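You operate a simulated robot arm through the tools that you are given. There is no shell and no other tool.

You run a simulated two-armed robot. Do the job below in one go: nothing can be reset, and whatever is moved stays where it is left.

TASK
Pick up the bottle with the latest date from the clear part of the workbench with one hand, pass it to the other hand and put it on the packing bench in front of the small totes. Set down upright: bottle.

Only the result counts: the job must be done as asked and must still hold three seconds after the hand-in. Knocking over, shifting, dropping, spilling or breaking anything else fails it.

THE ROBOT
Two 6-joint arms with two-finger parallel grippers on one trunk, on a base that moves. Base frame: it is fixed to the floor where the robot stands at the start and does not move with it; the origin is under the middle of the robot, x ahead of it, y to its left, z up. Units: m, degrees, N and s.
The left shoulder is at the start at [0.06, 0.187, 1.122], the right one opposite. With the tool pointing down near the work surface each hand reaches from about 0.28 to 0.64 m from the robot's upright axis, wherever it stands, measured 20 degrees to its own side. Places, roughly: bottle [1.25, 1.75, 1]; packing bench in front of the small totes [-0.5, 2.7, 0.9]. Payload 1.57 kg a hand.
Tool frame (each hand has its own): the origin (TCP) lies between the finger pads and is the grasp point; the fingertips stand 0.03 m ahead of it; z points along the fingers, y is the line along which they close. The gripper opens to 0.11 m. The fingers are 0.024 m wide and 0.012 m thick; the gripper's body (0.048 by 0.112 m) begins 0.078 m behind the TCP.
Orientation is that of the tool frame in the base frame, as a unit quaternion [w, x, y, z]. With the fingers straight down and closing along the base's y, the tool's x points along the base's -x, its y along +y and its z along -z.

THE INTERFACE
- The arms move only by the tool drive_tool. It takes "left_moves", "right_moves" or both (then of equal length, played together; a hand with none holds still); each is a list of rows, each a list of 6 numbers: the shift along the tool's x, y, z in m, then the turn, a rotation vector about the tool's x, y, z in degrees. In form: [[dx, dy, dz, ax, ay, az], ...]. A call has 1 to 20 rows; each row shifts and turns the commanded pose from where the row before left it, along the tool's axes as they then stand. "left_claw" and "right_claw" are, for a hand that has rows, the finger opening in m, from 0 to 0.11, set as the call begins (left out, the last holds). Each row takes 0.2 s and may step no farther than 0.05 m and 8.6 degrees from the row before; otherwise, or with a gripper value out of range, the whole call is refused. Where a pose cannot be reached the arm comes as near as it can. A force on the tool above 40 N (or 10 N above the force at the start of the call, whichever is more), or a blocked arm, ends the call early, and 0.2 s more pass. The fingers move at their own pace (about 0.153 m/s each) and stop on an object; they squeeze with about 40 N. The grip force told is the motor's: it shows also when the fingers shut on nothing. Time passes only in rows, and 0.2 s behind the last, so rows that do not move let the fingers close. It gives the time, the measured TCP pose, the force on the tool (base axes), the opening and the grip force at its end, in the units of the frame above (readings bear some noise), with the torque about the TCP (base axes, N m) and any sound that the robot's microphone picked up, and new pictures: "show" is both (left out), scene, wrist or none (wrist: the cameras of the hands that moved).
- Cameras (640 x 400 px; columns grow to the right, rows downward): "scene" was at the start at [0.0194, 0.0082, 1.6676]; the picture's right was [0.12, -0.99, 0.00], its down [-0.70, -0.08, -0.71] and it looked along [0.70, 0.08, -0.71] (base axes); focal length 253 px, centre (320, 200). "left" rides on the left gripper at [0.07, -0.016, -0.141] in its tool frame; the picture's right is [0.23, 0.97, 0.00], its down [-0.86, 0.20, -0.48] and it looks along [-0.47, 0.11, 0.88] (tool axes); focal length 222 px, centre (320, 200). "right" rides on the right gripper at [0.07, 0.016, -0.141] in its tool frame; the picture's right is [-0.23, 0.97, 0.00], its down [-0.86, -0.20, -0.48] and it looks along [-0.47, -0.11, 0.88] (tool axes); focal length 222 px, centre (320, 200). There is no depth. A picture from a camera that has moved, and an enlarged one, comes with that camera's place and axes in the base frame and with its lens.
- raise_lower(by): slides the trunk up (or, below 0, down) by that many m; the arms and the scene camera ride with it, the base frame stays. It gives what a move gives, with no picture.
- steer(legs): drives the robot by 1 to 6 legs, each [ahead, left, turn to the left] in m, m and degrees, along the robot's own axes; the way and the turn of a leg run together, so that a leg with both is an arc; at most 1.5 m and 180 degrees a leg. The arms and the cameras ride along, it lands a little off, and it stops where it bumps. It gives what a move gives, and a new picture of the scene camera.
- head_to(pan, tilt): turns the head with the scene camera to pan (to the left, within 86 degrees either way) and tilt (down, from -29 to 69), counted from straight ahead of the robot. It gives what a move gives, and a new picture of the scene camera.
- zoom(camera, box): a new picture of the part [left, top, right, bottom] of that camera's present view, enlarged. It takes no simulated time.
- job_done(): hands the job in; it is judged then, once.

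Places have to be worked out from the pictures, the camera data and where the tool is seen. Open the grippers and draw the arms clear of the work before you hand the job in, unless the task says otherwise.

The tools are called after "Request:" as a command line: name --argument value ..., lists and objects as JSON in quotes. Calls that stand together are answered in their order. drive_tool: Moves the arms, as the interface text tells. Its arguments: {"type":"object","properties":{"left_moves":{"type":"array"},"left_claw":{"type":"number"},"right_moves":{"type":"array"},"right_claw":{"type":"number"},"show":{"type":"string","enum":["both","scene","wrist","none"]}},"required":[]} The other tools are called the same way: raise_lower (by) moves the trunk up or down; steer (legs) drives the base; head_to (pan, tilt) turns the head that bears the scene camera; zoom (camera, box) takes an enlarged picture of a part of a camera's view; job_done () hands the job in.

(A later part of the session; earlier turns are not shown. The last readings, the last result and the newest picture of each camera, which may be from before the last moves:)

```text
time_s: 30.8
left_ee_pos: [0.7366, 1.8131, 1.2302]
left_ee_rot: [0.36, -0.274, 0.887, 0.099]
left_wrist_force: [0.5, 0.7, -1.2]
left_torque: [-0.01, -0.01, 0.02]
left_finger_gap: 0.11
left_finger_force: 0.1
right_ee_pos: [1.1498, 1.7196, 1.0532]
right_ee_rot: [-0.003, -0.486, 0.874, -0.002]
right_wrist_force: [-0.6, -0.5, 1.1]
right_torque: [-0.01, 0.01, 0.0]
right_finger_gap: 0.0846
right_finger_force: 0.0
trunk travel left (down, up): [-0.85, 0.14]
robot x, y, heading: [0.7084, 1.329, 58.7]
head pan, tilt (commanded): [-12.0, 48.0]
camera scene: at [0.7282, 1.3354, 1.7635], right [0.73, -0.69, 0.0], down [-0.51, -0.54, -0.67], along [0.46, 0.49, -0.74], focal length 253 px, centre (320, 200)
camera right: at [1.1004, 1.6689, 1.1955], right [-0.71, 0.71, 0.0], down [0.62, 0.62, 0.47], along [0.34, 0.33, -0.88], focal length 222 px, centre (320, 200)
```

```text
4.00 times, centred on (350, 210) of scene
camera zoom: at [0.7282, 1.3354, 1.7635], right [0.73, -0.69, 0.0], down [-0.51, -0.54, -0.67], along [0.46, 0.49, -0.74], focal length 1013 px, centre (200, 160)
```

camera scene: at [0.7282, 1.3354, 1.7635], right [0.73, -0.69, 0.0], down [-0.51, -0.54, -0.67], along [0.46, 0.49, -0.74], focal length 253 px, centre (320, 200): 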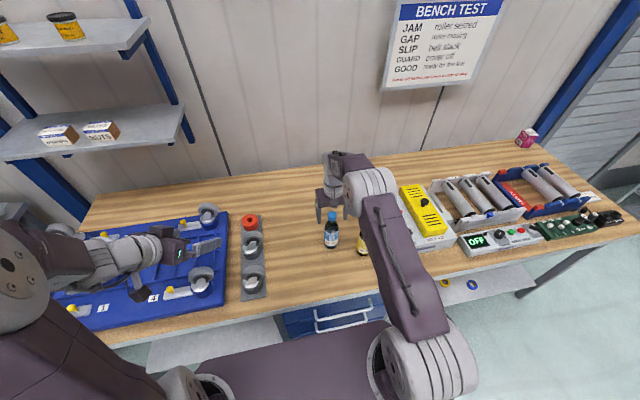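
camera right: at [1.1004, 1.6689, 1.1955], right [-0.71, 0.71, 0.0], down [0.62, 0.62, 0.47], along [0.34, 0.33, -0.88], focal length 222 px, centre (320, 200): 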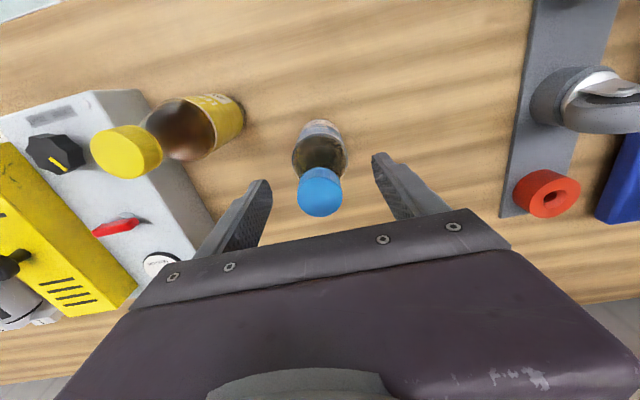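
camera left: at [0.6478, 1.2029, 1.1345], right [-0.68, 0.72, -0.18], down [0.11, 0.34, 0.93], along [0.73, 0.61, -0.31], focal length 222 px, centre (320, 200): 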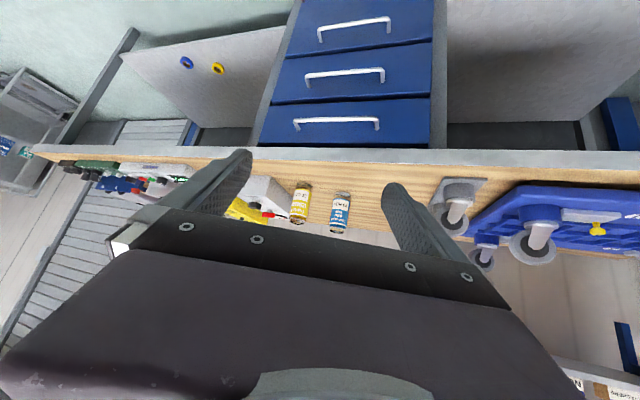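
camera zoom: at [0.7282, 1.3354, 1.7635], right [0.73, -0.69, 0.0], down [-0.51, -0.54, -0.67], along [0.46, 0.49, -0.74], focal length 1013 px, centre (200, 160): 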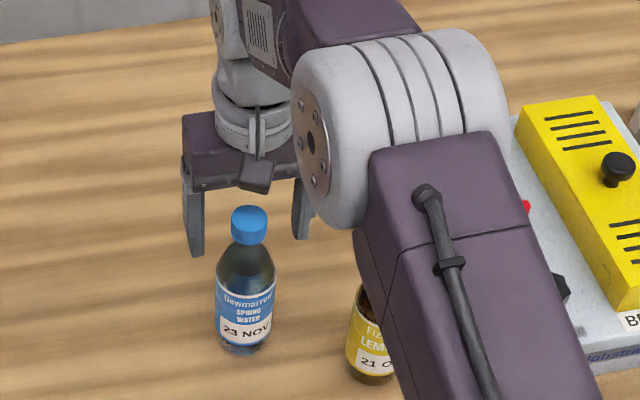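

The cap sits centred between the pads to within about 3 mm, top at z≈1.055. I nudge back 3 mm, then close the right fingers on the cap.

Request:
drive_tool --right_moves '[[0.003, 0, 0, 0, 0, 0], [0, 0, 0, 0, 0, 0]]' --show "none"

Request:
drive_tool --right_moves '[[0, 0, 0, 0, 0, 0], [0, 0, 0, 0, 0, 0], [0, 0, 0, 0, 0, 0], [0, 0, 0, 0, 0, 0]]' --right_claw 0.0 --show "both"

```text
time_s: 31.4
left_ee_pos: [0.7361, 1.8121, 1.2302]
left_ee_rot: [0.36, -0.273, 0.887, 0.098]
left_wrist_force: [-0.4, -0.4, 0.1]
left_torque: [-0.01, -0.01, 0.0]
left_finger_gap: 0.1102
left_finger_force: 0.1
right_ee_pos: [1.1495, 1.7174, 1.0531]
right_ee_rot: [-0.002, -0.485, 0.874, -0.002]
right_wrist_force: [-0.4, 0.5, -0.9]
right_torque: [0.01, 0.03, -0.02]
right_finger_gap: 0.0849
right_finger_force: 0.0
trunk travel left (down, up): [-0.85, 0.14]
robot x, y, heading: [0.708, 1.3298, 58.5]
head pan, tilt (commanded): [-12.0, 48.0]
```

```text
time_s: 32.4
left_ee_pos: [0.7377, 1.8116, 1.2302]
left_ee_rot: [0.361, -0.273, 0.886, 0.098]
left_wrist_force: [0.0, -1.2, 0.7]
left_torque: [-0.02, 0.01, 0.03]
left_finger_gap: 0.11
left_finger_force: 0.0
right_ee_pos: [1.1502, 1.7178, 1.0518]
right_ee_rot: [-0.002, -0.485, 0.874, -0.002]
right_wrist_force: [1.7, -0.5, 0.4]
right_torque: [0.05, -0.02, 0.0]
right_finger_gap: 0.0319
right_finger_force: 39.6
trunk travel left (down, up): [-0.85, 0.14]
robot x, y, heading: [0.7088, 1.331, 58.7]
head pan, tilt (commanded): [-12.0, 48.0]
camera scene: at [0.7287, 1.3355, 1.7635], right [0.73, -0.69, 0.0], down [-0.51, -0.54, -0.67], along [0.46, 0.49, -0.74], focal length 253 px, centre (320, 200)
camera right: at [1.0994, 1.6671, 1.1953], right [-0.71, 0.71, 0.0], down [0.62, 0.62, 0.47], along [0.34, 0.33, -0.88], focal length 222 px, centre (320, 200)
```

scene: 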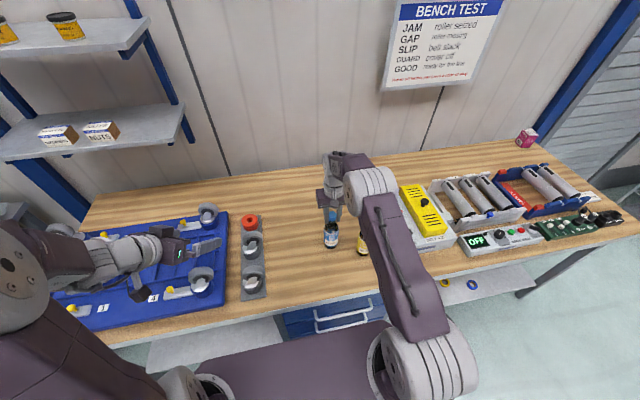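
right: 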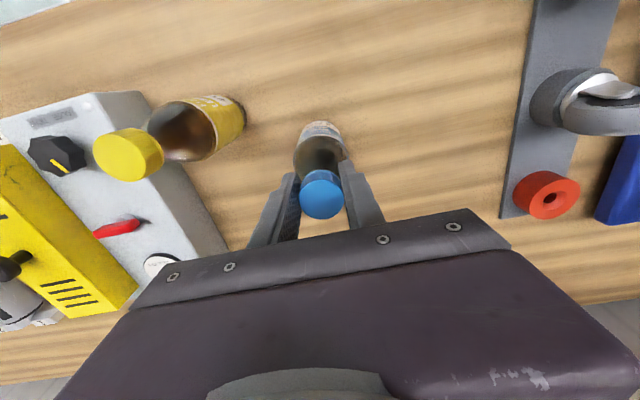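

The fingers stopped on the cap at 0.032 m with 40 N. I lift straight up gently and check the weight on the wrist.

Request:
drive_tool --right_moves '[[0, 0, -0.01, 0, 0, 0], [0, 0, -0.02, 0, 0, 0], [0, 0, -0.03, 0, 0, 0], [0, 0, -0.04, 0, 0, 0], [0, 0, -0.04, 0, 0, 0], [0, 0, -0.02, 0, 0, 0], [0, 0, 0, 0, 0, 0]]' --right_claw 0.0 --show "both"

```text
time_s: 34.0
left_ee_pos: [0.7383, 1.8121, 1.2297]
left_ee_rot: [0.36, -0.274, 0.887, 0.098]
left_wrist_force: [0.0, 0.5, -0.4]
left_torque: [0.0, 0.01, -0.01]
left_finger_gap: 0.1097
left_finger_force: 0.1
right_ee_pos: [1.1498, 1.7187, 1.2119]
right_ee_rot: [-0.003, -0.486, 0.874, -0.002]
right_wrist_force: [-0.3, -0.8, -5.0]
right_torque: [-0.04, 0.03, -0.01]
right_finger_gap: 0.0319
right_finger_force: 40.0
trunk travel left (down, up): [-0.85, 0.14]
robot x, y, heading: [0.7087, 1.3279, 58.7]
head pan, tilt (commanded): [-12.0, 48.0]
camera scene: at [0.7295, 1.3365, 1.7635], right [0.73, -0.69, 0.0], down [-0.51, -0.54, -0.67], along [0.46, 0.49, -0.74], focal length 253 px, centre (320, 200)
camera right: at [1.0993, 1.6684, 1.3552], right [-0.71, 0.71, 0.0], down [0.62, 0.62, 0.47], along [0.34, 0.33, -0.88], focal length 222 px, centre (320, 200)
```

scene: 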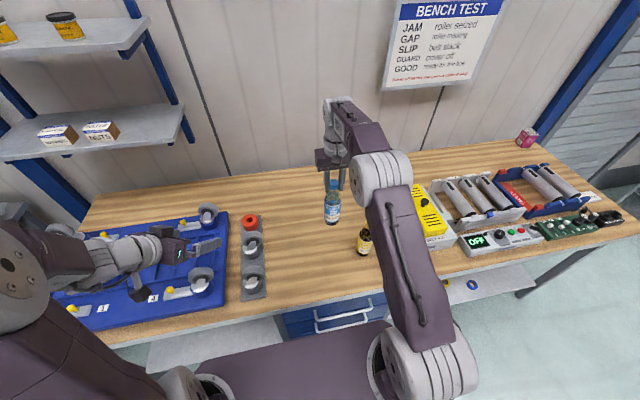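
right: 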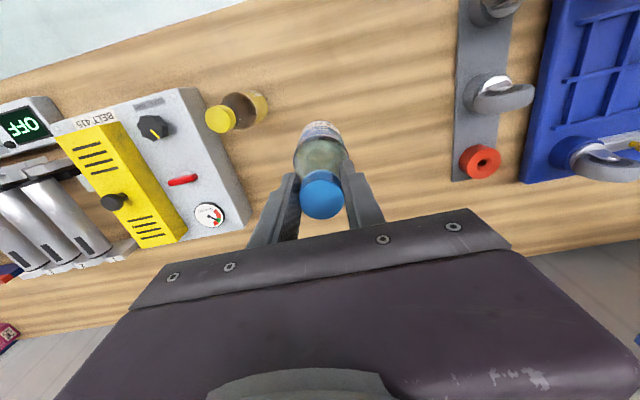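

The bottle hangs from the right hand (about 5 N). I back straight away from the bench to free floor for the hand-over.

Request:
steer --legs '[[-0.55, 0, 0]]'

Request:
head_to --pan 0 --tilt 50

```text
time_s: 37.1
left_ee_pos: [0.4507, 1.3427, 1.2291]
left_ee_rot: [0.359, -0.277, 0.886, 0.098]
left_wrist_force: [-0.5, 0.8, -0.4]
left_torque: [-0.03, 0.0, -0.02]
left_finger_gap: 0.1101
left_finger_force: 0.1
right_ee_pos: [0.8638, 1.2538, 1.2118]
right_ee_rot: [-0.004, -0.489, 0.872, -0.002]
right_wrist_force: [-0.7, 0.1, -5.1]
right_torque: [-0.02, 0.01, -0.02]
right_finger_gap: 0.0318
right_finger_force: 40.0
trunk travel left (down, up): [-0.85, 0.14]
robot x, y, heading: [0.4229, 0.8601, 58.9]
head pan, tilt (commanded): [-12.0, 48.0]
camera scene: at [0.4466, 0.8683, 1.7634], right [0.73, -0.68, 0.0], down [-0.51, -0.55, -0.67], along [0.45, 0.49, -0.74], focal length 253 px, centre (320, 200)
```

scene: 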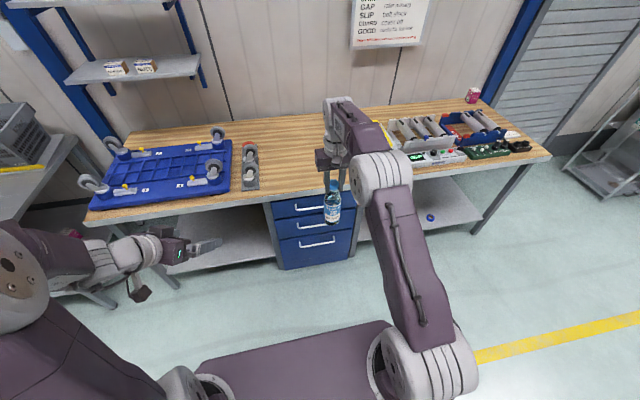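

```text
time_s: 37.9
left_ee_pos: [0.451, 1.3417, 1.2306]
left_ee_rot: [0.36, -0.277, 0.885, 0.1]
left_wrist_force: [0.7, 0.2, 0.1]
left_torque: [0.01, 0.01, -0.03]
left_finger_gap: 0.1101
left_finger_force: 0.2
right_ee_pos: [0.8631, 1.2515, 1.2117]
right_ee_rot: [-0.004, -0.489, 0.872, -0.002]
right_wrist_force: [-0.8, 0.0, -5.1]
right_torque: [-0.03, -0.01, 0.03]
right_finger_gap: 0.0317
right_finger_force: 40.1
trunk travel left (down, up): [-0.85, 0.14]
robot x, y, heading: [0.4237, 0.8603, 59.0]
head pan, tilt (commanded): [0.0, 50.0]
camera scene: at [0.4313, 0.8746, 1.7608], right [0.86, -0.51, 0.0], down [-0.39, -0.66, -0.64], along [0.33, 0.55, -0.77], focal length 253 px, centre (320, 200)
```

scene: 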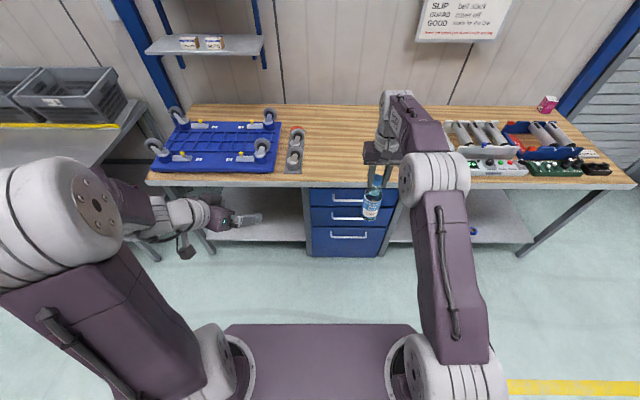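

Clear of the bench, the bottle is held upright. I lower the left hand first to a waiting place below-left, then bring the bottle to the middle in front of the robot.

Request:
drive_tool --left_moves '[[0.0199, -0.009, 0.0345, 0, 0, 0], [0.0199, -0.009, 0.0345, 0, 0, 0], [0.0199, -0.009, 0.0345, 0, 0, 0], [0.0199, -0.009, 0.0345, 0, 0, 0], [0.0199, -0.009, 0.0345, 0, 0, 0], [0.0199, -0.009, 0.0345, 0, 0, 0], [0, 0, 0, 0, 0, 0], [0, 0, 0, 0, 0, 0], [0, 0, 0, 0, 0, 0], [0, 0, 0, 0, 0, 0], [0, 0, 0, 0, 0, 0], [0, 0, 0, 0, 0, 0]]' --right_moves '[[0, 0, 0, 0, 0, 0], [0, 0, 0, 0, 0, 0], [0, 0, 0, 0, 0, 0], [0, 0, 0, 0, 0, 0], [0, 0, 0, 0, 0, 0], [0.0103, 0.0325, -0.008, 0, 0, 0], [0.0103, 0.0325, -0.008, 0, 0, 0], [0.0103, 0.0325, -0.008, 0, 0, 0], [0.0103, 0.0325, -0.008, 0, 0, 0], [0.0103, 0.0325, -0.008, 0, 0, 0], [0.0103, 0.0325, -0.008, 0, 0, 0], [0, 0, 0, 0, 0, 0]]' --right_claw 0.0 --left_claw 0.11 --show "both"

```text
time_s: 40.5
left_ee_pos: [0.5467, 1.3793, 1.0418]
left_ee_rot: [0.358, -0.278, 0.886, 0.093]
left_wrist_force: [0.0, -0.7, 0.3]
left_torque: [0.01, -0.03, 0.03]
left_finger_gap: 0.1097
left_finger_force: 0.0
left hand out of reach, approached as far as the arm can: row 4, 5, 6
right_ee_pos: [0.6634, 1.3046, 1.2596]
right_ee_rot: [-0.003, -0.488, 0.873, -0.002]
right_wrist_force: [1.0, -0.2, -5.5]
right_torque: [-0.01, 0.01, -0.06]
right_finger_gap: 0.0315
right_finger_force: 40.3
trunk travel left (down, up): [-0.85, 0.14]
robot x, y, heading: [0.426, 0.8606, 59.4]
head pan, tilt (commanded): [0.0, 50.0]
camera scene: at [0.4319, 0.8752, 1.7607], right [0.86, -0.51, 0.0], down [-0.39, -0.66, -0.64], along [0.33, 0.55, -0.77], focal length 253 px, centre (320, 200)
camera right: at [0.6144, 1.2531, 1.4023], right [-0.71, 0.7, 0.0], down [0.62, 0.63, 0.47], along [0.33, 0.33, -0.88], focal length 222 px, centre (320, 200)
camera left: at [0.4327, 1.2859, 1.0969], right [-0.68, 0.71, -0.19], down [0.11, 0.36, 0.93], along [0.73, 0.61, -0.32], focal length 222 px, centre (320, 200)
```

scene: 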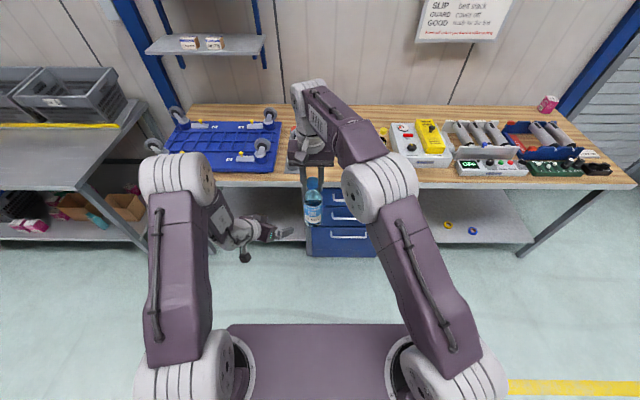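
right: 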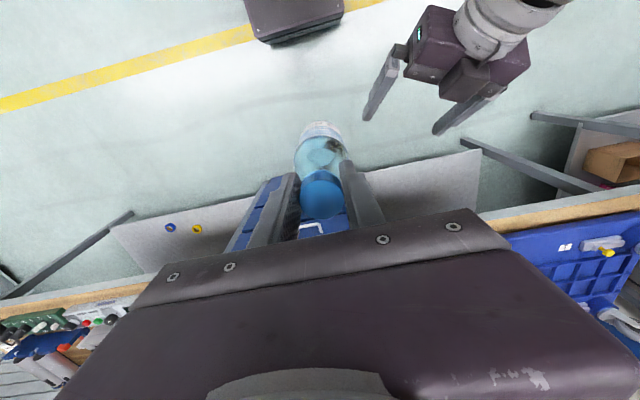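
left: 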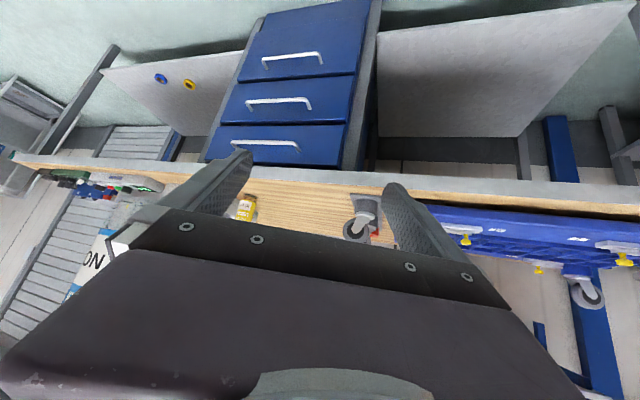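

The left arm hit its near limit when low and stopped at about (0.51, 0.16, 1.04). I shift the bottle forward-right and up a little to make room, and bring the left hand back up to a reachable height.

Request:
drive_tool --right_moves '[[-0.0235, -0.0215, -0.025, 0, 0, 0], [-0.0235, -0.0215, -0.025, 0, 0, 0], [0, 0, 0, 0, 0, 0], [0, 0, 0, 0, 0, 0], [0, 0, 0, 0, 0, 0], [0, 0, 0, 0, 0, 0], [0, 0, 0, 0, 0, 0]]' --left_moves '[[0, 0, 0, 0, 0, 0], [0, 0, 0, 0, 0, 0], [-0.0143, -0.004, -0.0416, 0, 0, 0], [-0.0143, -0.004, -0.0416, 0, 0, 0], [-0.0143, -0.004, -0.0416, 0, 0, 0], [-0.0143, -0.004, -0.0416, 0, 0, 0], [0, 0, 0, 0, 0, 0]]' --show "scene"

```text
time_s: 42.1
left_ee_pos: [0.4904, 1.3297, 1.2021]
left_ee_rot: [0.359, -0.276, 0.886, 0.098]
left_wrist_force: [0.6, 0.6, 0.5]
left_torque: [0.0, 0.01, 0.0]
left_finger_gap: 0.1098
left_finger_force: 0.0
right_ee_pos: [0.7215, 1.2976, 1.3]
right_ee_rot: [-0.003, -0.489, 0.872, -0.002]
right_wrist_force: [0.0, 0.0, -5.0]
right_torque: [-0.05, 0.02, 0.0]
right_finger_gap: 0.0319
right_finger_force: 40.2
right hand out of reach, approached as far as the arm can: row 2
trunk travel left (down, up): [-0.85, 0.14]
robot x, y, heading: [0.4233, 0.8585, 58.9]
head pan, tilt (commanded): [0.0, 50.0]
camera scene: at [0.431, 0.8759, 1.7607], right [0.86, -0.51, 0.0], down [-0.39, -0.66, -0.64], along [0.33, 0.55, -0.77], focal length 253 px, centre (320, 200)
```

scene: 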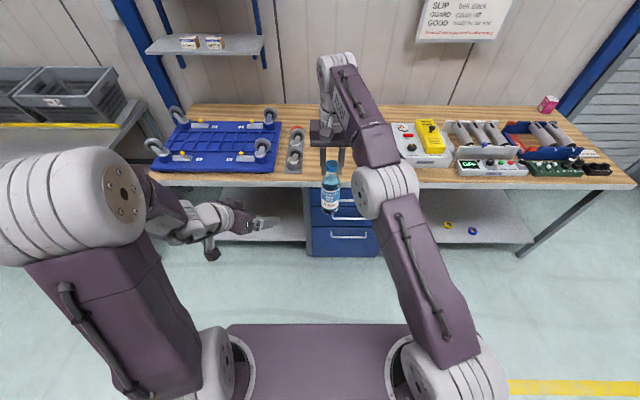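

The left hand is at (0.44, 0.19, 1.20) in robot terms and the bottle at (0.53, -0.03) with its base near z 1.11. I bring the left hand to just behind the bottle, fingers straddling its line, keeping about 3 cm clearance.

Request:
drive_tool --left_moves '[[-0.0082, -0.0282, 0.0173, 0, 0, 0], [-0.0082, -0.0282, 0.0173, 0, 0, 0], [-0.0082, -0.0282, 0.0173, 0, 0, 0], [-0.0082, -0.0282, 0.0173, 0, 0, 0], [-0.0082, -0.0282, 0.0173, 0, 0, 0], [0, 0, 0, 0, 0, 0]]' --left_claw 0.11 --show "both"

Request:
zoom --camera "scene" --box '[200, 120, 400, 270]'

Request:
zoom --camera "right" --box '[160, 0, 560, 250]'

```text
time_s: 43.5
left_ee_pos: [0.6312, 1.271, 1.1744]
left_ee_rot: [0.36, -0.276, 0.886, 0.096]
left_wrist_force: [-0.2, -0.1, -0.6]
left_torque: [0.01, 0.01, -0.03]
left_finger_gap: 0.11
left_finger_force: 0.0
left hand out of reach, approached as far as the arm can: row 5
right_ee_pos: [0.7212, 1.2967, 1.2993]
right_ee_rot: [-0.002, -0.489, 0.873, -0.002]
right_wrist_force: [0.2, -0.3, -4.0]
right_torque: [-0.03, 0.02, -0.04]
right_finger_gap: 0.0316
right_finger_force: 39.9
trunk travel left (down, up): [-0.85, 0.14]
robot x, y, heading: [0.4238, 0.856, 59.2]
head pan, tilt (commanded): [0.0, 50.0]
camera scene: at [0.4301, 0.8755, 1.7607], right [0.86, -0.51, 0.0], down [-0.39, -0.66, -0.64], along [0.33, 0.55, -0.77], focal length 253 px, centre (320, 200)
camera left: at [0.516, 1.1762, 1.229], right [-0.68, 0.71, -0.19], down [0.11, 0.35, 0.93], along [0.73, 0.61, -0.32], focal length 222 px, centre (320, 200)
```

scene: 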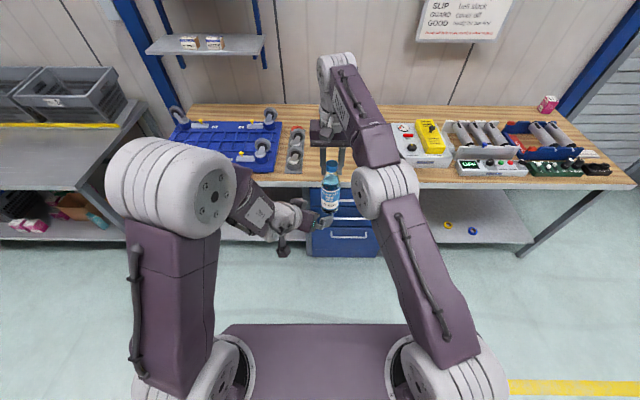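
left: 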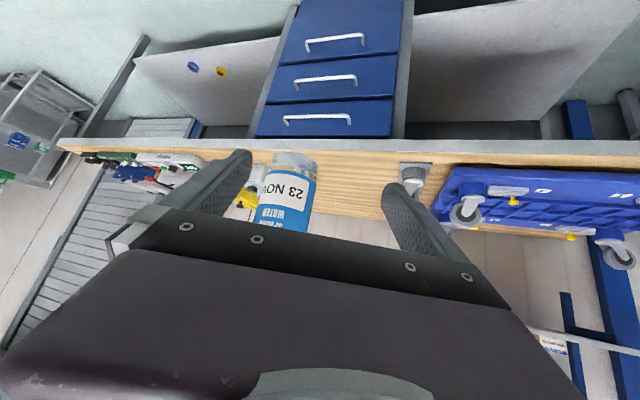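

```text
2.67 times, centred on (300, 195) of scene
camera zoom: at [0.4301, 0.8755, 1.7607], right [0.86, -0.51, 0.0], down [-0.39, -0.66, -0.64], along [0.33, 0.55, -0.77], focal length 675 px, centre (373, 213)
```

zoom: 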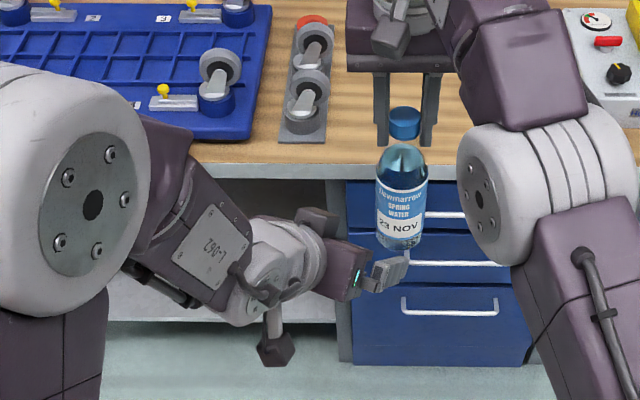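

```text
1.60 times, centred on (360, 125) of right
camera zoom: at [0.6708, 1.2474, 1.4424], right [-0.71, 0.7, 0.0], down [0.62, 0.63, 0.47], along [0.33, 0.34, -0.88], focal length 355 px, centre (256, 320)
```

zoom: 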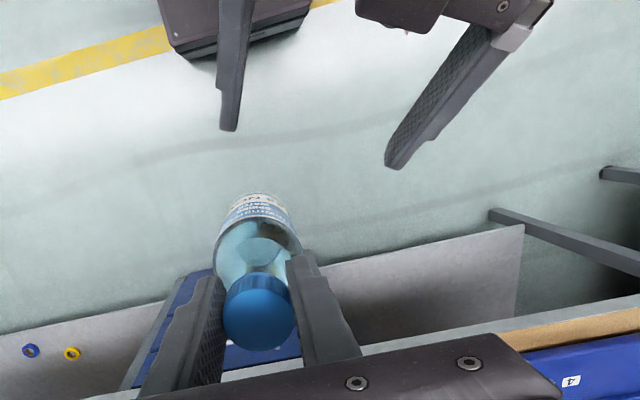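

The left hand is just behind the bottle: the bottle is 0.09 m ahead and 0.029 m off its centre line. I level the left hand's slight roll and shift the bottle 0.0325 m left to line it up before drawing it in.

Request:
drive_tool --left_moves '[[0, 0, 0, -1.1, 0, 1.05], [0, 0, 0, 0, 0, 0], [0, 0, 0, 0, 0, 0]]' --right_moves '[[0, 0.0162, 0, 0, 0, 0], [0, 0.0163, 0, 0, 0, 0], [0, 0, 0, 0, 0, 0]]' --show "both"

```text
time_s: 44.3
left_ee_pos: [0.633, 1.2706, 1.1743]
left_ee_rot: [0.36, -0.275, 0.886, 0.096]
left_wrist_force: [1.2, 1.4, 0.0]
left_torque: [0.01, 0.02, 0.02]
left_finger_gap: 0.11
left_finger_force: 0.1
right_ee_pos: [0.7008, 1.3007, 1.2965]
right_ee_rot: [-0.003, -0.489, 0.872, -0.001]
right_wrist_force: [0.6, 0.2, -4.4]
right_torque: [-0.05, 0.05, 0.01]
right_finger_gap: 0.0317
right_finger_force: 40.1
right hand out of reach, approached as far as the arm can: row 1, 2
trunk travel left (down, up): [-0.85, 0.14]
robot x, y, heading: [0.4255, 0.8607, 59.3]
head pan, tilt (commanded): [0.0, 50.0]
camera scene: at [0.4323, 0.8747, 1.7607], right [0.86, -0.51, 0.0], down [-0.39, -0.66, -0.64], along [0.33, 0.55, -0.77], focal length 253 px, centre (320, 200)
camera right: at [0.65, 1.2513, 1.4393], right [-0.71, 0.7, 0.0], down [0.62, 0.63, 0.47], along [0.33, 0.34, -0.88], focal length 222 px, centre (320, 200)
camera left: at [0.5173, 1.1757, 1.2291], right [-0.68, 0.71, -0.18], down [0.11, 0.35, 0.93], along [0.73, 0.61, -0.32], focal length 222 px, centre (320, 200)
```

scene: 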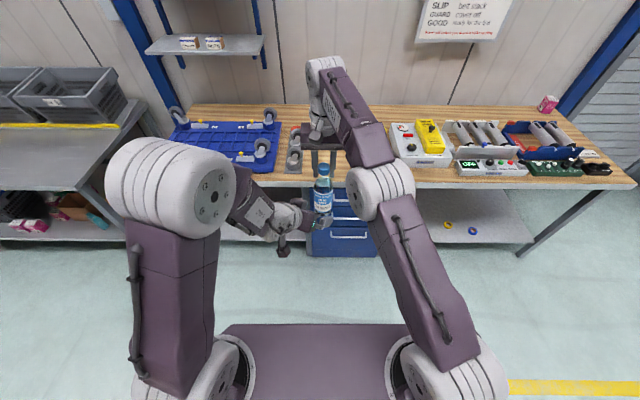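
right: 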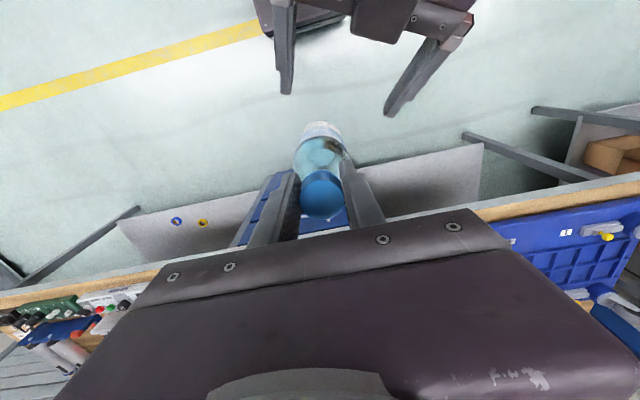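
left: 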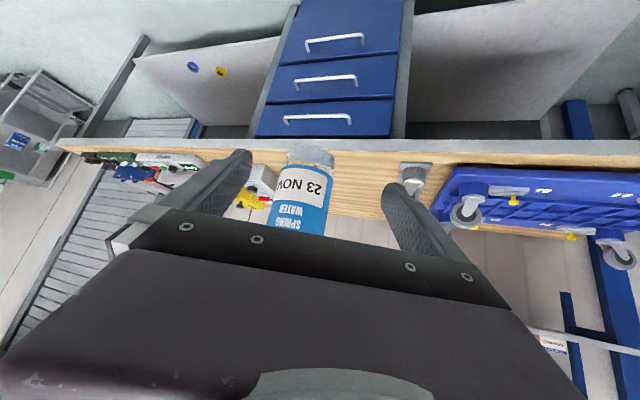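

The bottle is now 0.073 m ahead and 0.011 m off the left hand's centre line. I finish the alignment, then draw the bottle most of the way in between the left fingers and look.

Request:
drive_tool --right_moves '[[-0.0047, 0.0096, 0.008, 0, 0, 0], [0.022, 0.0109, 0, 0, 0, 0], [0.022, 0.0109, 0, 0, 0, 0], [0, 0, 0, 0, 0, 0]]' --show "both"

Request:
zoom --camera "right" --box '[160, 0, 560, 250]'

Request:
zoom --camera "scene" --box '[240, 120, 400, 250]'

Request:
zoom --camera "left" --box '[160, 100, 480, 300]'

```text
time_s: 45.3
left_ee_pos: [0.6321, 1.272, 1.1731]
left_ee_rot: [0.36, -0.276, 0.886, 0.096]
left_wrist_force: [-0.8, 0.8, 0.1]
left_torque: [-0.02, 0.01, 0.01]
left_finger_gap: 0.11
left_finger_force: 0.0
right_ee_pos: [0.6525, 1.2845, 1.2876]
right_ee_rot: [-0.003, -0.489, 0.872, -0.002]
right_wrist_force: [0.0, 0.7, -5.2]
right_torque: [0.02, 0.01, -0.01]
right_finger_gap: 0.0319
right_finger_force: 39.7
trunk travel left (down, up): [-0.85, 0.14]
robot x, y, heading: [0.4242, 0.8595, 59.1]
head pan, tilt (commanded): [0.0, 50.0]
camera scene: at [0.4319, 0.8765, 1.7607], right [0.86, -0.51, 0.0], down [-0.39, -0.66, -0.64], along [0.33, 0.55, -0.77], focal length 253 px, centre (320, 200)
camera right: at [0.6017, 1.234, 1.431], right [-0.71, 0.7, 0.0], down [0.62, 0.63, 0.47], along [0.33, 0.34, -0.88], focal length 222 px, centre (320, 200)
```

scene: 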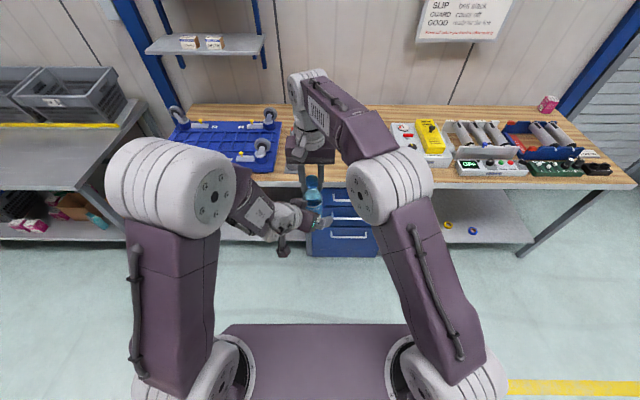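
right: 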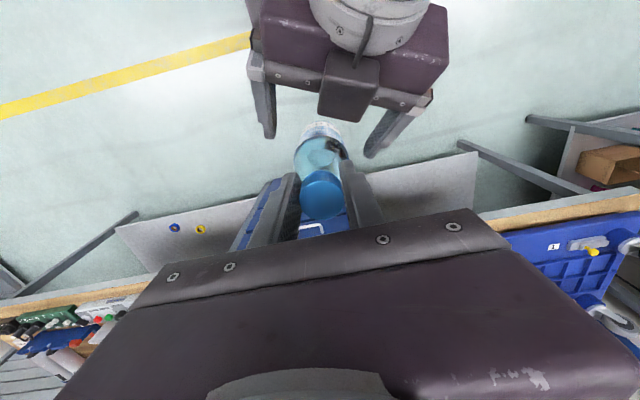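

```text
1.60 times, centred on (360, 125) of right
camera zoom: at [0.6017, 1.234, 1.431], right [-0.71, 0.7, 0.0], down [0.62, 0.63, 0.47], along [0.33, 0.34, -0.88], focal length 355 px, centre (256, 320)
```

zoom: 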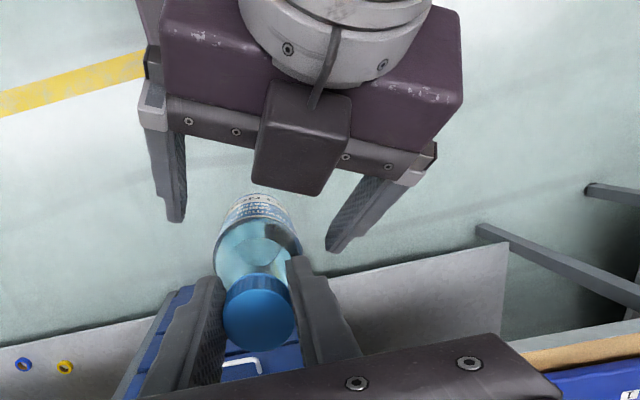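

```text
3.08 times, centred on (320, 185) of scene
camera zoom: at [0.4319, 0.8765, 1.7607], right [0.86, -0.51, 0.0], down [-0.39, -0.66, -0.64], along [0.33, 0.55, -0.77], focal length 779 px, centre (320, 246)
```

zoom: 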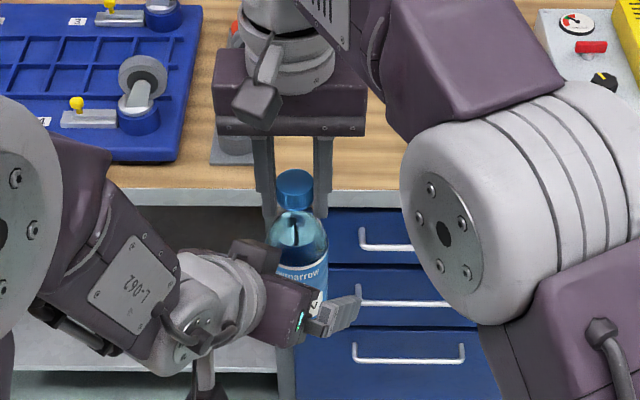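

```text
2.00 times, centred on (320, 200) of left
camera zoom: at [0.517, 1.1769, 1.2288], right [-0.68, 0.71, -0.19], down [0.11, 0.35, 0.93], along [0.73, 0.61, -0.32], focal length 444 px, centre (320, 200)
```

zoom: 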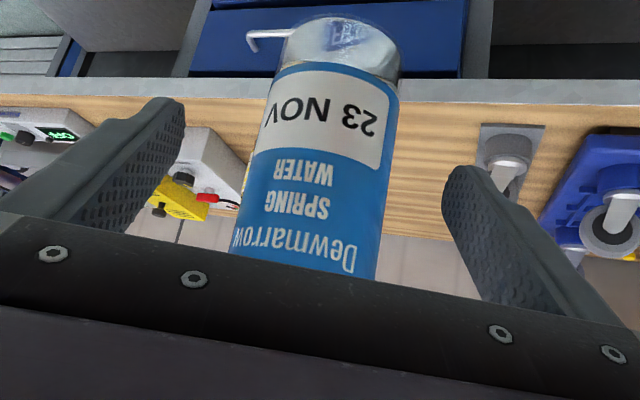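

The bottle is laterally centred (0.3 mm) and 24 mm ahead of the left TCP. A small box on top of the left gripper sits close to the right fingers, so I draw the bottle in just 12 mm more and then look before closing.

Request:
drive_tool --right_moves '[[0.0108, 0.0053, 0, 0, 0, 0], [0, 0, 0, 0, 0, 0]]' --show "both"

Request:
zoom --camera "right" --box '[200, 0, 520, 200]'

Request:
zoom --camera "left" --box '[160, 100, 480, 300]'

```text
time_s: 45.9
left_ee_pos: [0.6312, 1.2718, 1.1747]
left_ee_rot: [0.36, -0.275, 0.886, 0.095]
left_wrist_force: [0.2, 0.3, 0.4]
left_torque: [0.0, 0.02, 0.0]
left_finger_gap: 0.1099
left_finger_force: 0.1
right_ee_pos: [0.6411, 1.277, 1.2896]
right_ee_rot: [-0.003, -0.489, 0.872, -0.002]
right_wrist_force: [-0.1, -0.2, -5.1]
right_torque: [-0.06, -0.01, -0.05]
right_finger_gap: 0.0318
right_finger_force: 39.7
trunk travel left (down, up): [-0.85, 0.14]
robot x, y, heading: [0.424, 0.8607, 59.1]
head pan, tilt (commanded): [0.0, 50.0]
camera scene: at [0.4313, 0.8754, 1.7607], right [0.86, -0.51, 0.0], down [-0.39, -0.66, -0.64], along [0.33, 0.55, -0.77], focal length 253 px, centre (320, 200)
camera right: at [0.5907, 1.2265, 1.4319], right [-0.71, 0.7, 0.0], down [0.62, 0.63, 0.47], along [0.33, 0.34, -0.88], focal length 222 px, centre (320, 200)
```

scene: 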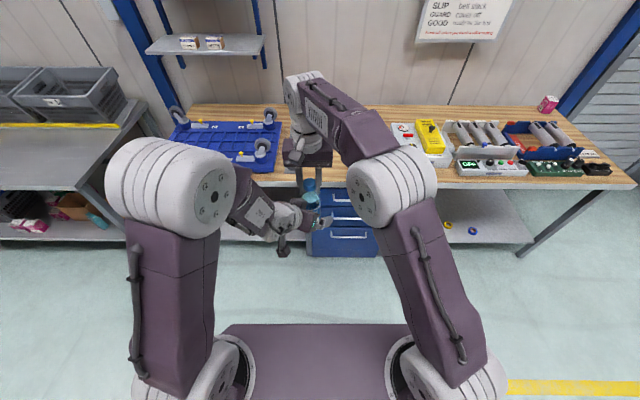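
right: 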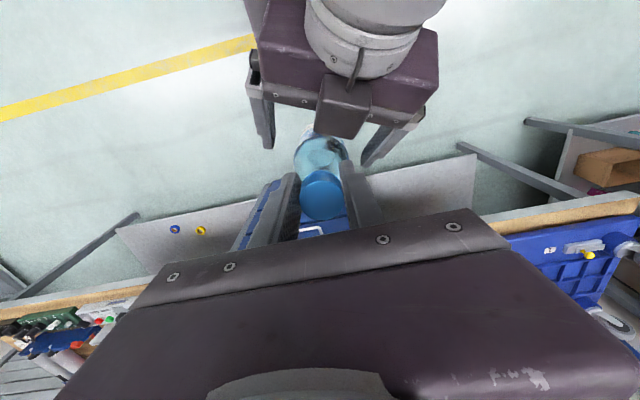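

```text
2.00 times, centred on (360, 100) of right
camera zoom: at [0.5907, 1.2265, 1.4319], right [-0.71, 0.7, 0.0], down [0.62, 0.63, 0.47], along [0.33, 0.34, -0.88], focal length 444 px, centre (240, 400)
```

zoom: 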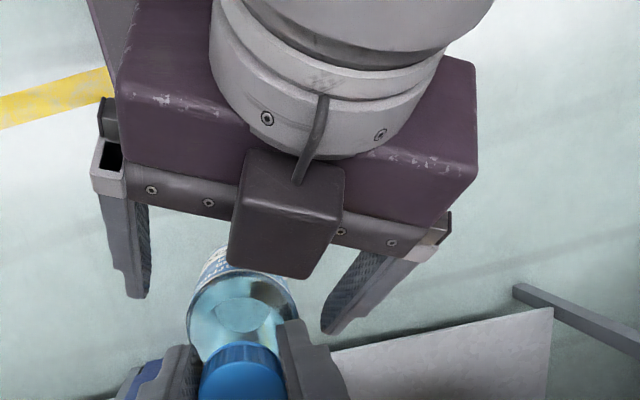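

```text
2.00 times, centred on (320, 200) of left
camera zoom: at [0.5166, 1.1762, 1.229], right [-0.68, 0.71, -0.18], down [0.11, 0.35, 0.93], along [0.73, 0.61, -0.32], focal length 444 px, centre (320, 200)
```

zoom: 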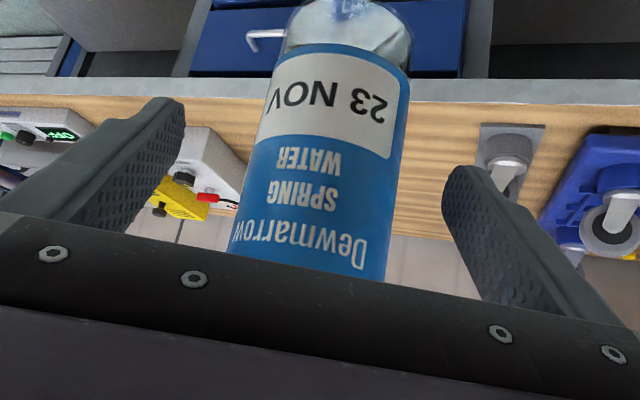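

The bottle is now 11 mm ahead of the left TCP and centred within 1 mm, with nothing touching. I close the left fingers on the bottle's body while the right still holds the cap.

Request:
drive_tool --left_moves '[[0, 0, 0, 0, 0, 0], [0, 0, 0, 0, 0, 0], [0, 0, 0, 0, 0, 0], [0, 0, 0, 0, 0, 0], [0, 0, 0, 0, 0, 0]]' --left_claw 0.0 --show "both"

Request:
zoom --camera "left" --box '[160, 100, 480, 300]'

```text
time_s: 47.1
left_ee_pos: [0.6306, 1.271, 1.1744]
left_ee_rot: [0.36, -0.276, 0.886, 0.095]
left_wrist_force: [-0.4, 9.0, -0.1]
left_torque: [0.26, 0.23, 0.19]
left_finger_gap: 0.057
left_finger_force: 39.6
right_ee_pos: [0.64, 1.2767, 1.2897]
right_ee_rot: [-0.003, -0.489, 0.873, -0.002]
right_wrist_force: [1.4, -9.8, 0.3]
right_torque: [-1.34, -0.3, -0.13]
right_finger_gap: 0.0319
right_finger_force: 39.7
trunk travel left (down, up): [-0.85, 0.14]
robot x, y, heading: [0.4235, 0.8598, 59.1]
head pan, tilt (commanded): [0.0, 50.0]
camera scene: at [0.431, 0.875, 1.7608], right [0.86, -0.51, 0.0], down [-0.39, -0.66, -0.64], along [0.33, 0.55, -0.77], focal length 253 px, centre (320, 200)
camera left: at [0.5164, 1.176, 1.2291], right [-0.68, 0.71, -0.18], down [0.11, 0.35, 0.93], along [0.73, 0.61, -0.32], focal length 222 px, centre (320, 200)
```

scene: 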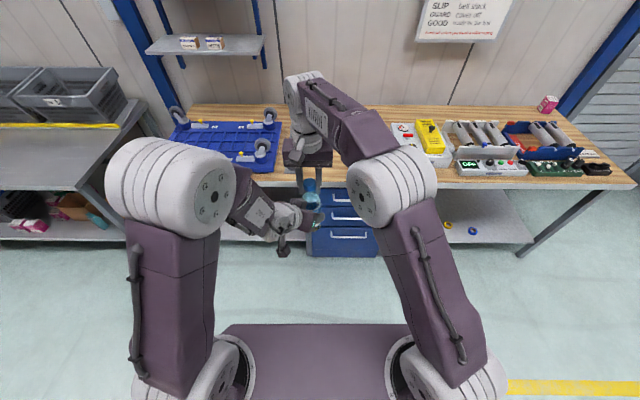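
left: 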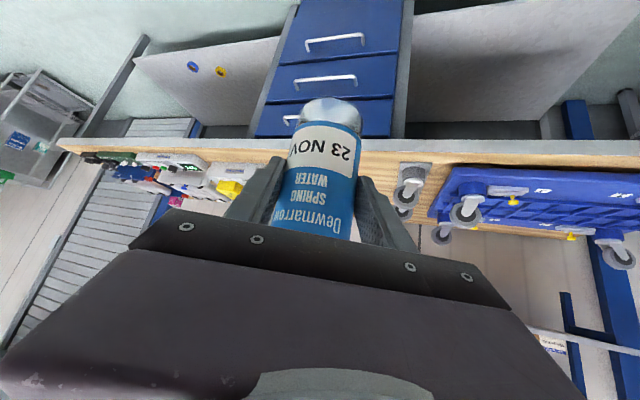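

```text
2.00 times, centred on (320, 200) of left
camera zoom: at [0.5164, 1.176, 1.2291], right [-0.68, 0.71, -0.18], down [0.11, 0.35, 0.93], along [0.73, 0.61, -0.32], focal length 444 px, centre (320, 200)
```

zoom: 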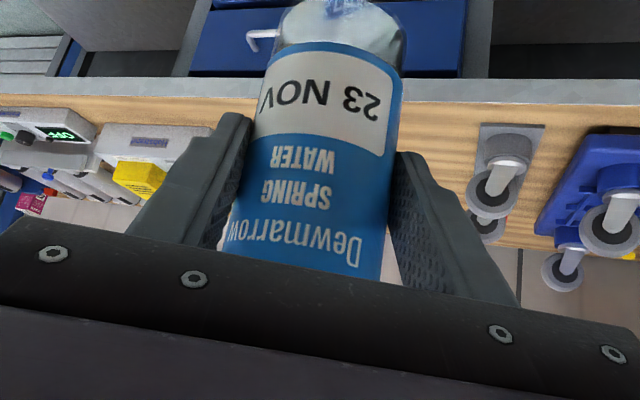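

The left hand holds the body (gap 0.057 m, 40 N) while the right still has the cap. I now open the right fingers modestly to release the cap.

Request:
drive_tool --right_moves '[[0, 0, 0, 0, 0, 0], [0, 0, 0, 0, 0, 0], [0, 0, 0, 0, 0, 0]]' --right_claw 0.058 --show "both"

Request:
zoom --camera "right" --box '[200, 50, 440, 250]'

```text
time_s: 47.9
left_ee_pos: [0.6307, 1.2708, 1.1735]
left_ee_rot: [0.36, -0.275, 0.886, 0.096]
left_wrist_force: [0.5, -0.2, -1.2]
left_torque: [-0.05, 0.08, 0.0]
left_finger_gap: 0.0568
left_finger_force: 40.0
right_ee_pos: [0.6401, 1.2767, 1.2887]
right_ee_rot: [-0.002, -0.488, 0.873, -0.001]
right_wrist_force: [-0.1, -1.2, 0.0]
right_torque: [-0.02, -0.04, 0.01]
right_finger_gap: 0.0582
right_finger_force: 0.1
trunk travel left (down, up): [-0.85, 0.14]
robot x, y, heading: [0.4239, 0.8611, 59.0]
head pan, tilt (commanded): [0.0, 50.0]
camera scene: at [0.4312, 0.8751, 1.7607], right [0.86, -0.51, 0.0], down [-0.39, -0.66, -0.64], along [0.33, 0.55, -0.77], focal length 253 px, centre (320, 200)
camera right: at [0.5908, 1.2264, 1.4321], right [-0.71, 0.7, 0.0], down [0.62, 0.63, 0.47], along [0.33, 0.34, -0.88], focal length 222 px, centre (320, 200)
```

scene: 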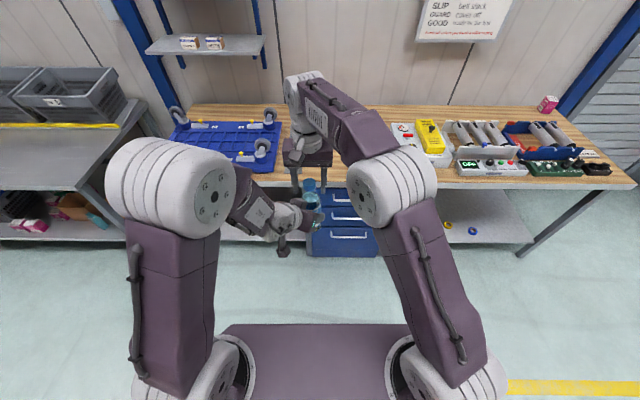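
right: 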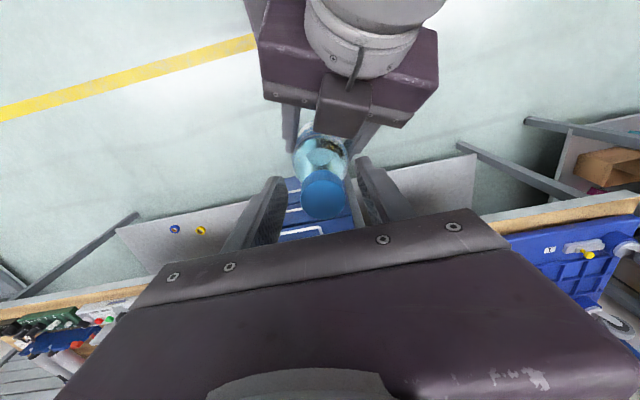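

```text
2.00 times, centred on (320, 150) of right
camera zoom: at [0.5908, 1.2264, 1.4321], right [-0.71, 0.7, 0.0], down [0.62, 0.63, 0.47], along [0.33, 0.34, -0.88], focal length 444 px, centre (320, 300)
```

zoom: 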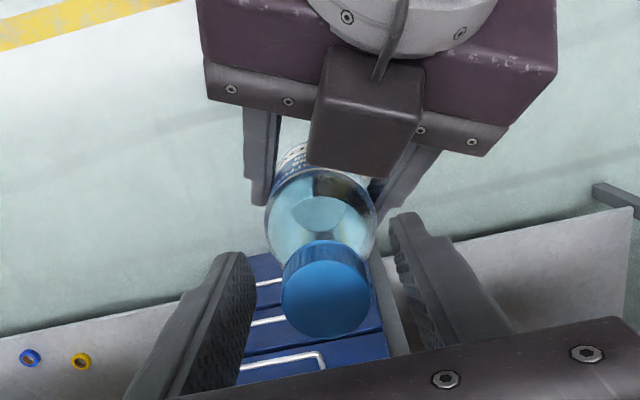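

The right fingers are clear of the cap on both sides and the bottle stays in the left hand. I slide the right hand forward, so the cap exits between its fingers.

Request:
drive_tool --right_moves '[[-0.02, 0, 0, 0, 0, 0], [-0.02, 0, 0, 0, 0, 0], [-0.015, 0, 0, 0, 0, 0], [0, 0, 0, 0, 0, 0]]' --right_claw 0.058 --show "both"

```text
time_s: 48.9
left_ee_pos: [0.6318, 1.27, 1.174]
left_ee_rot: [0.36, -0.275, 0.886, 0.096]
left_wrist_force: [0.5, -0.1, -0.1]
left_torque: [-0.05, 0.03, 0.0]
left_finger_gap: 0.0572
left_finger_force: 39.9
right_ee_pos: [0.6667, 1.3135, 1.2852]
right_ee_rot: [-0.002, -0.489, 0.872, -0.001]
right_wrist_force: [-0.3, 0.5, 0.2]
right_torque: [0.0, 0.06, 0.03]
right_finger_gap: 0.058
right_finger_force: 0.0
right hand out of reach, approached as far as the arm can: row 3
trunk travel left (down, up): [-0.85, 0.14]
robot x, y, heading: [0.423, 0.8595, 59.3]
head pan, tilt (commanded): [0.0, 50.0]
camera scene: at [0.4307, 0.874, 1.7608], right [0.86, -0.51, 0.0], down [-0.39, -0.66, -0.64], along [0.33, 0.55, -0.77], focal length 253 px, centre (320, 200)
camera right: at [0.6168, 1.2614, 1.4276], right [-0.71, 0.7, 0.0], down [0.62, 0.63, 0.47], along [0.33, 0.34, -0.88], focal length 222 px, centre (320, 200)
```

scene: 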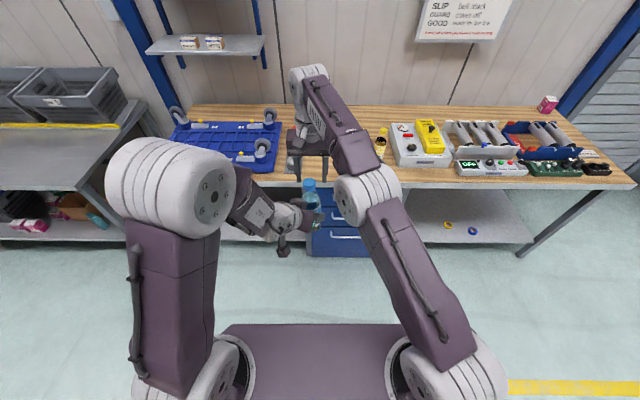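
right: 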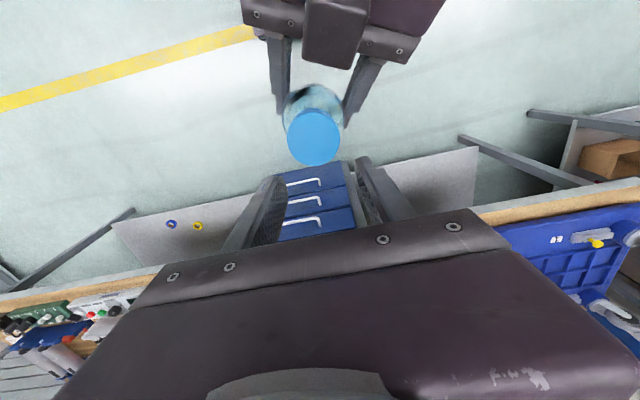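

The right hand has cleared the cap by about 3 cm in front. I move it away to the right and tuck it back.

Request:
drive_tool --right_moves '[[0, -0.04, 0, 0, 0, 0], [0, -0.04, 0, 0, 0, 0], [0, -0.04, 0, 0, 0, 0], [0, -0.04, 0, 0, 0, 0], [0, -0.04, 0, 0, 0, 0], [0.04, 0, 0.01, 0, 0, 0], [0.04, 0, 0.01, 0, 0, 0], [0.02, 0, 0, 0, 0, 0], [0, 0, 0, 0, 0, 0]]' --right_claw 0.058 --show "scene"

Request:
zoom --camera "scene" --box '[220, 140, 400, 270]'

Request:
zoom --camera "left" --box '[160, 60, 480, 260]'

```text
time_s: 50.9
left_ee_pos: [0.6319, 1.2716, 1.1748]
left_ee_rot: [0.359, -0.276, 0.887, 0.095]
left_wrist_force: [0.4, -0.5, -0.2]
left_torque: [-0.02, 0.08, 0.01]
left_finger_gap: 0.0568
left_finger_force: 40.1
right_ee_pos: [0.7829, 1.1186, 1.2628]
right_ee_rot: [-0.003, -0.489, 0.872, -0.001]
right_wrist_force: [0.6, 0.1, 0.4]
right_torque: [0.02, 0.01, 0.01]
right_finger_gap: 0.058
right_finger_force: 0.1
trunk travel left (down, up): [-0.85, 0.14]
robot x, y, heading: [0.4219, 0.8621, 59.1]
head pan, tilt (commanded): [0.0, 50.0]
camera scene: at [0.4313, 0.8759, 1.7607], right [0.86, -0.51, 0.0], down [-0.39, -0.66, -0.64], along [0.33, 0.55, -0.77], focal length 253 px, centre (320, 200)
```

scene: 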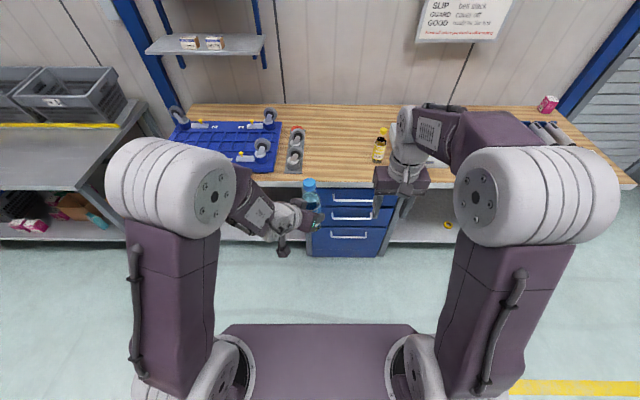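

```text
3.08 times, centred on (310, 205) of scene
camera zoom: at [0.4313, 0.8759, 1.7607], right [0.86, -0.51, 0.0], down [-0.39, -0.66, -0.64], along [0.33, 0.55, -0.77], focal length 779 px, centre (351, 185)
```

zoom: 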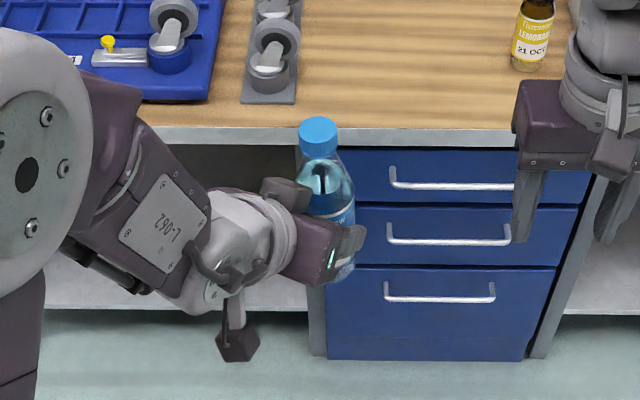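

```text
2.00 times, centred on (320, 160) of left
camera zoom: at [0.5166, 1.1765, 1.2289], right [-0.68, 0.71, -0.19], down [0.11, 0.35, 0.93], along [0.73, 0.61, -0.32], focal length 444 px, centre (320, 280)
```

zoom: 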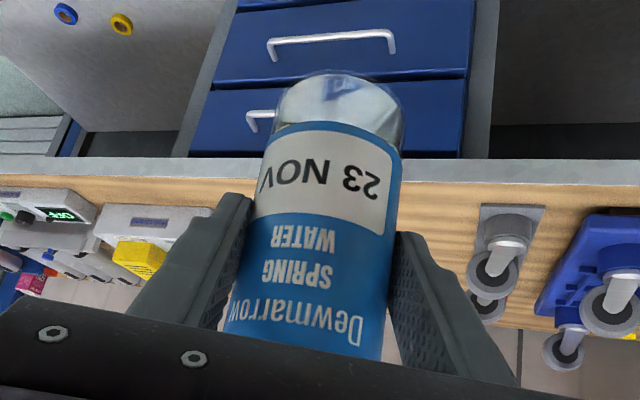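

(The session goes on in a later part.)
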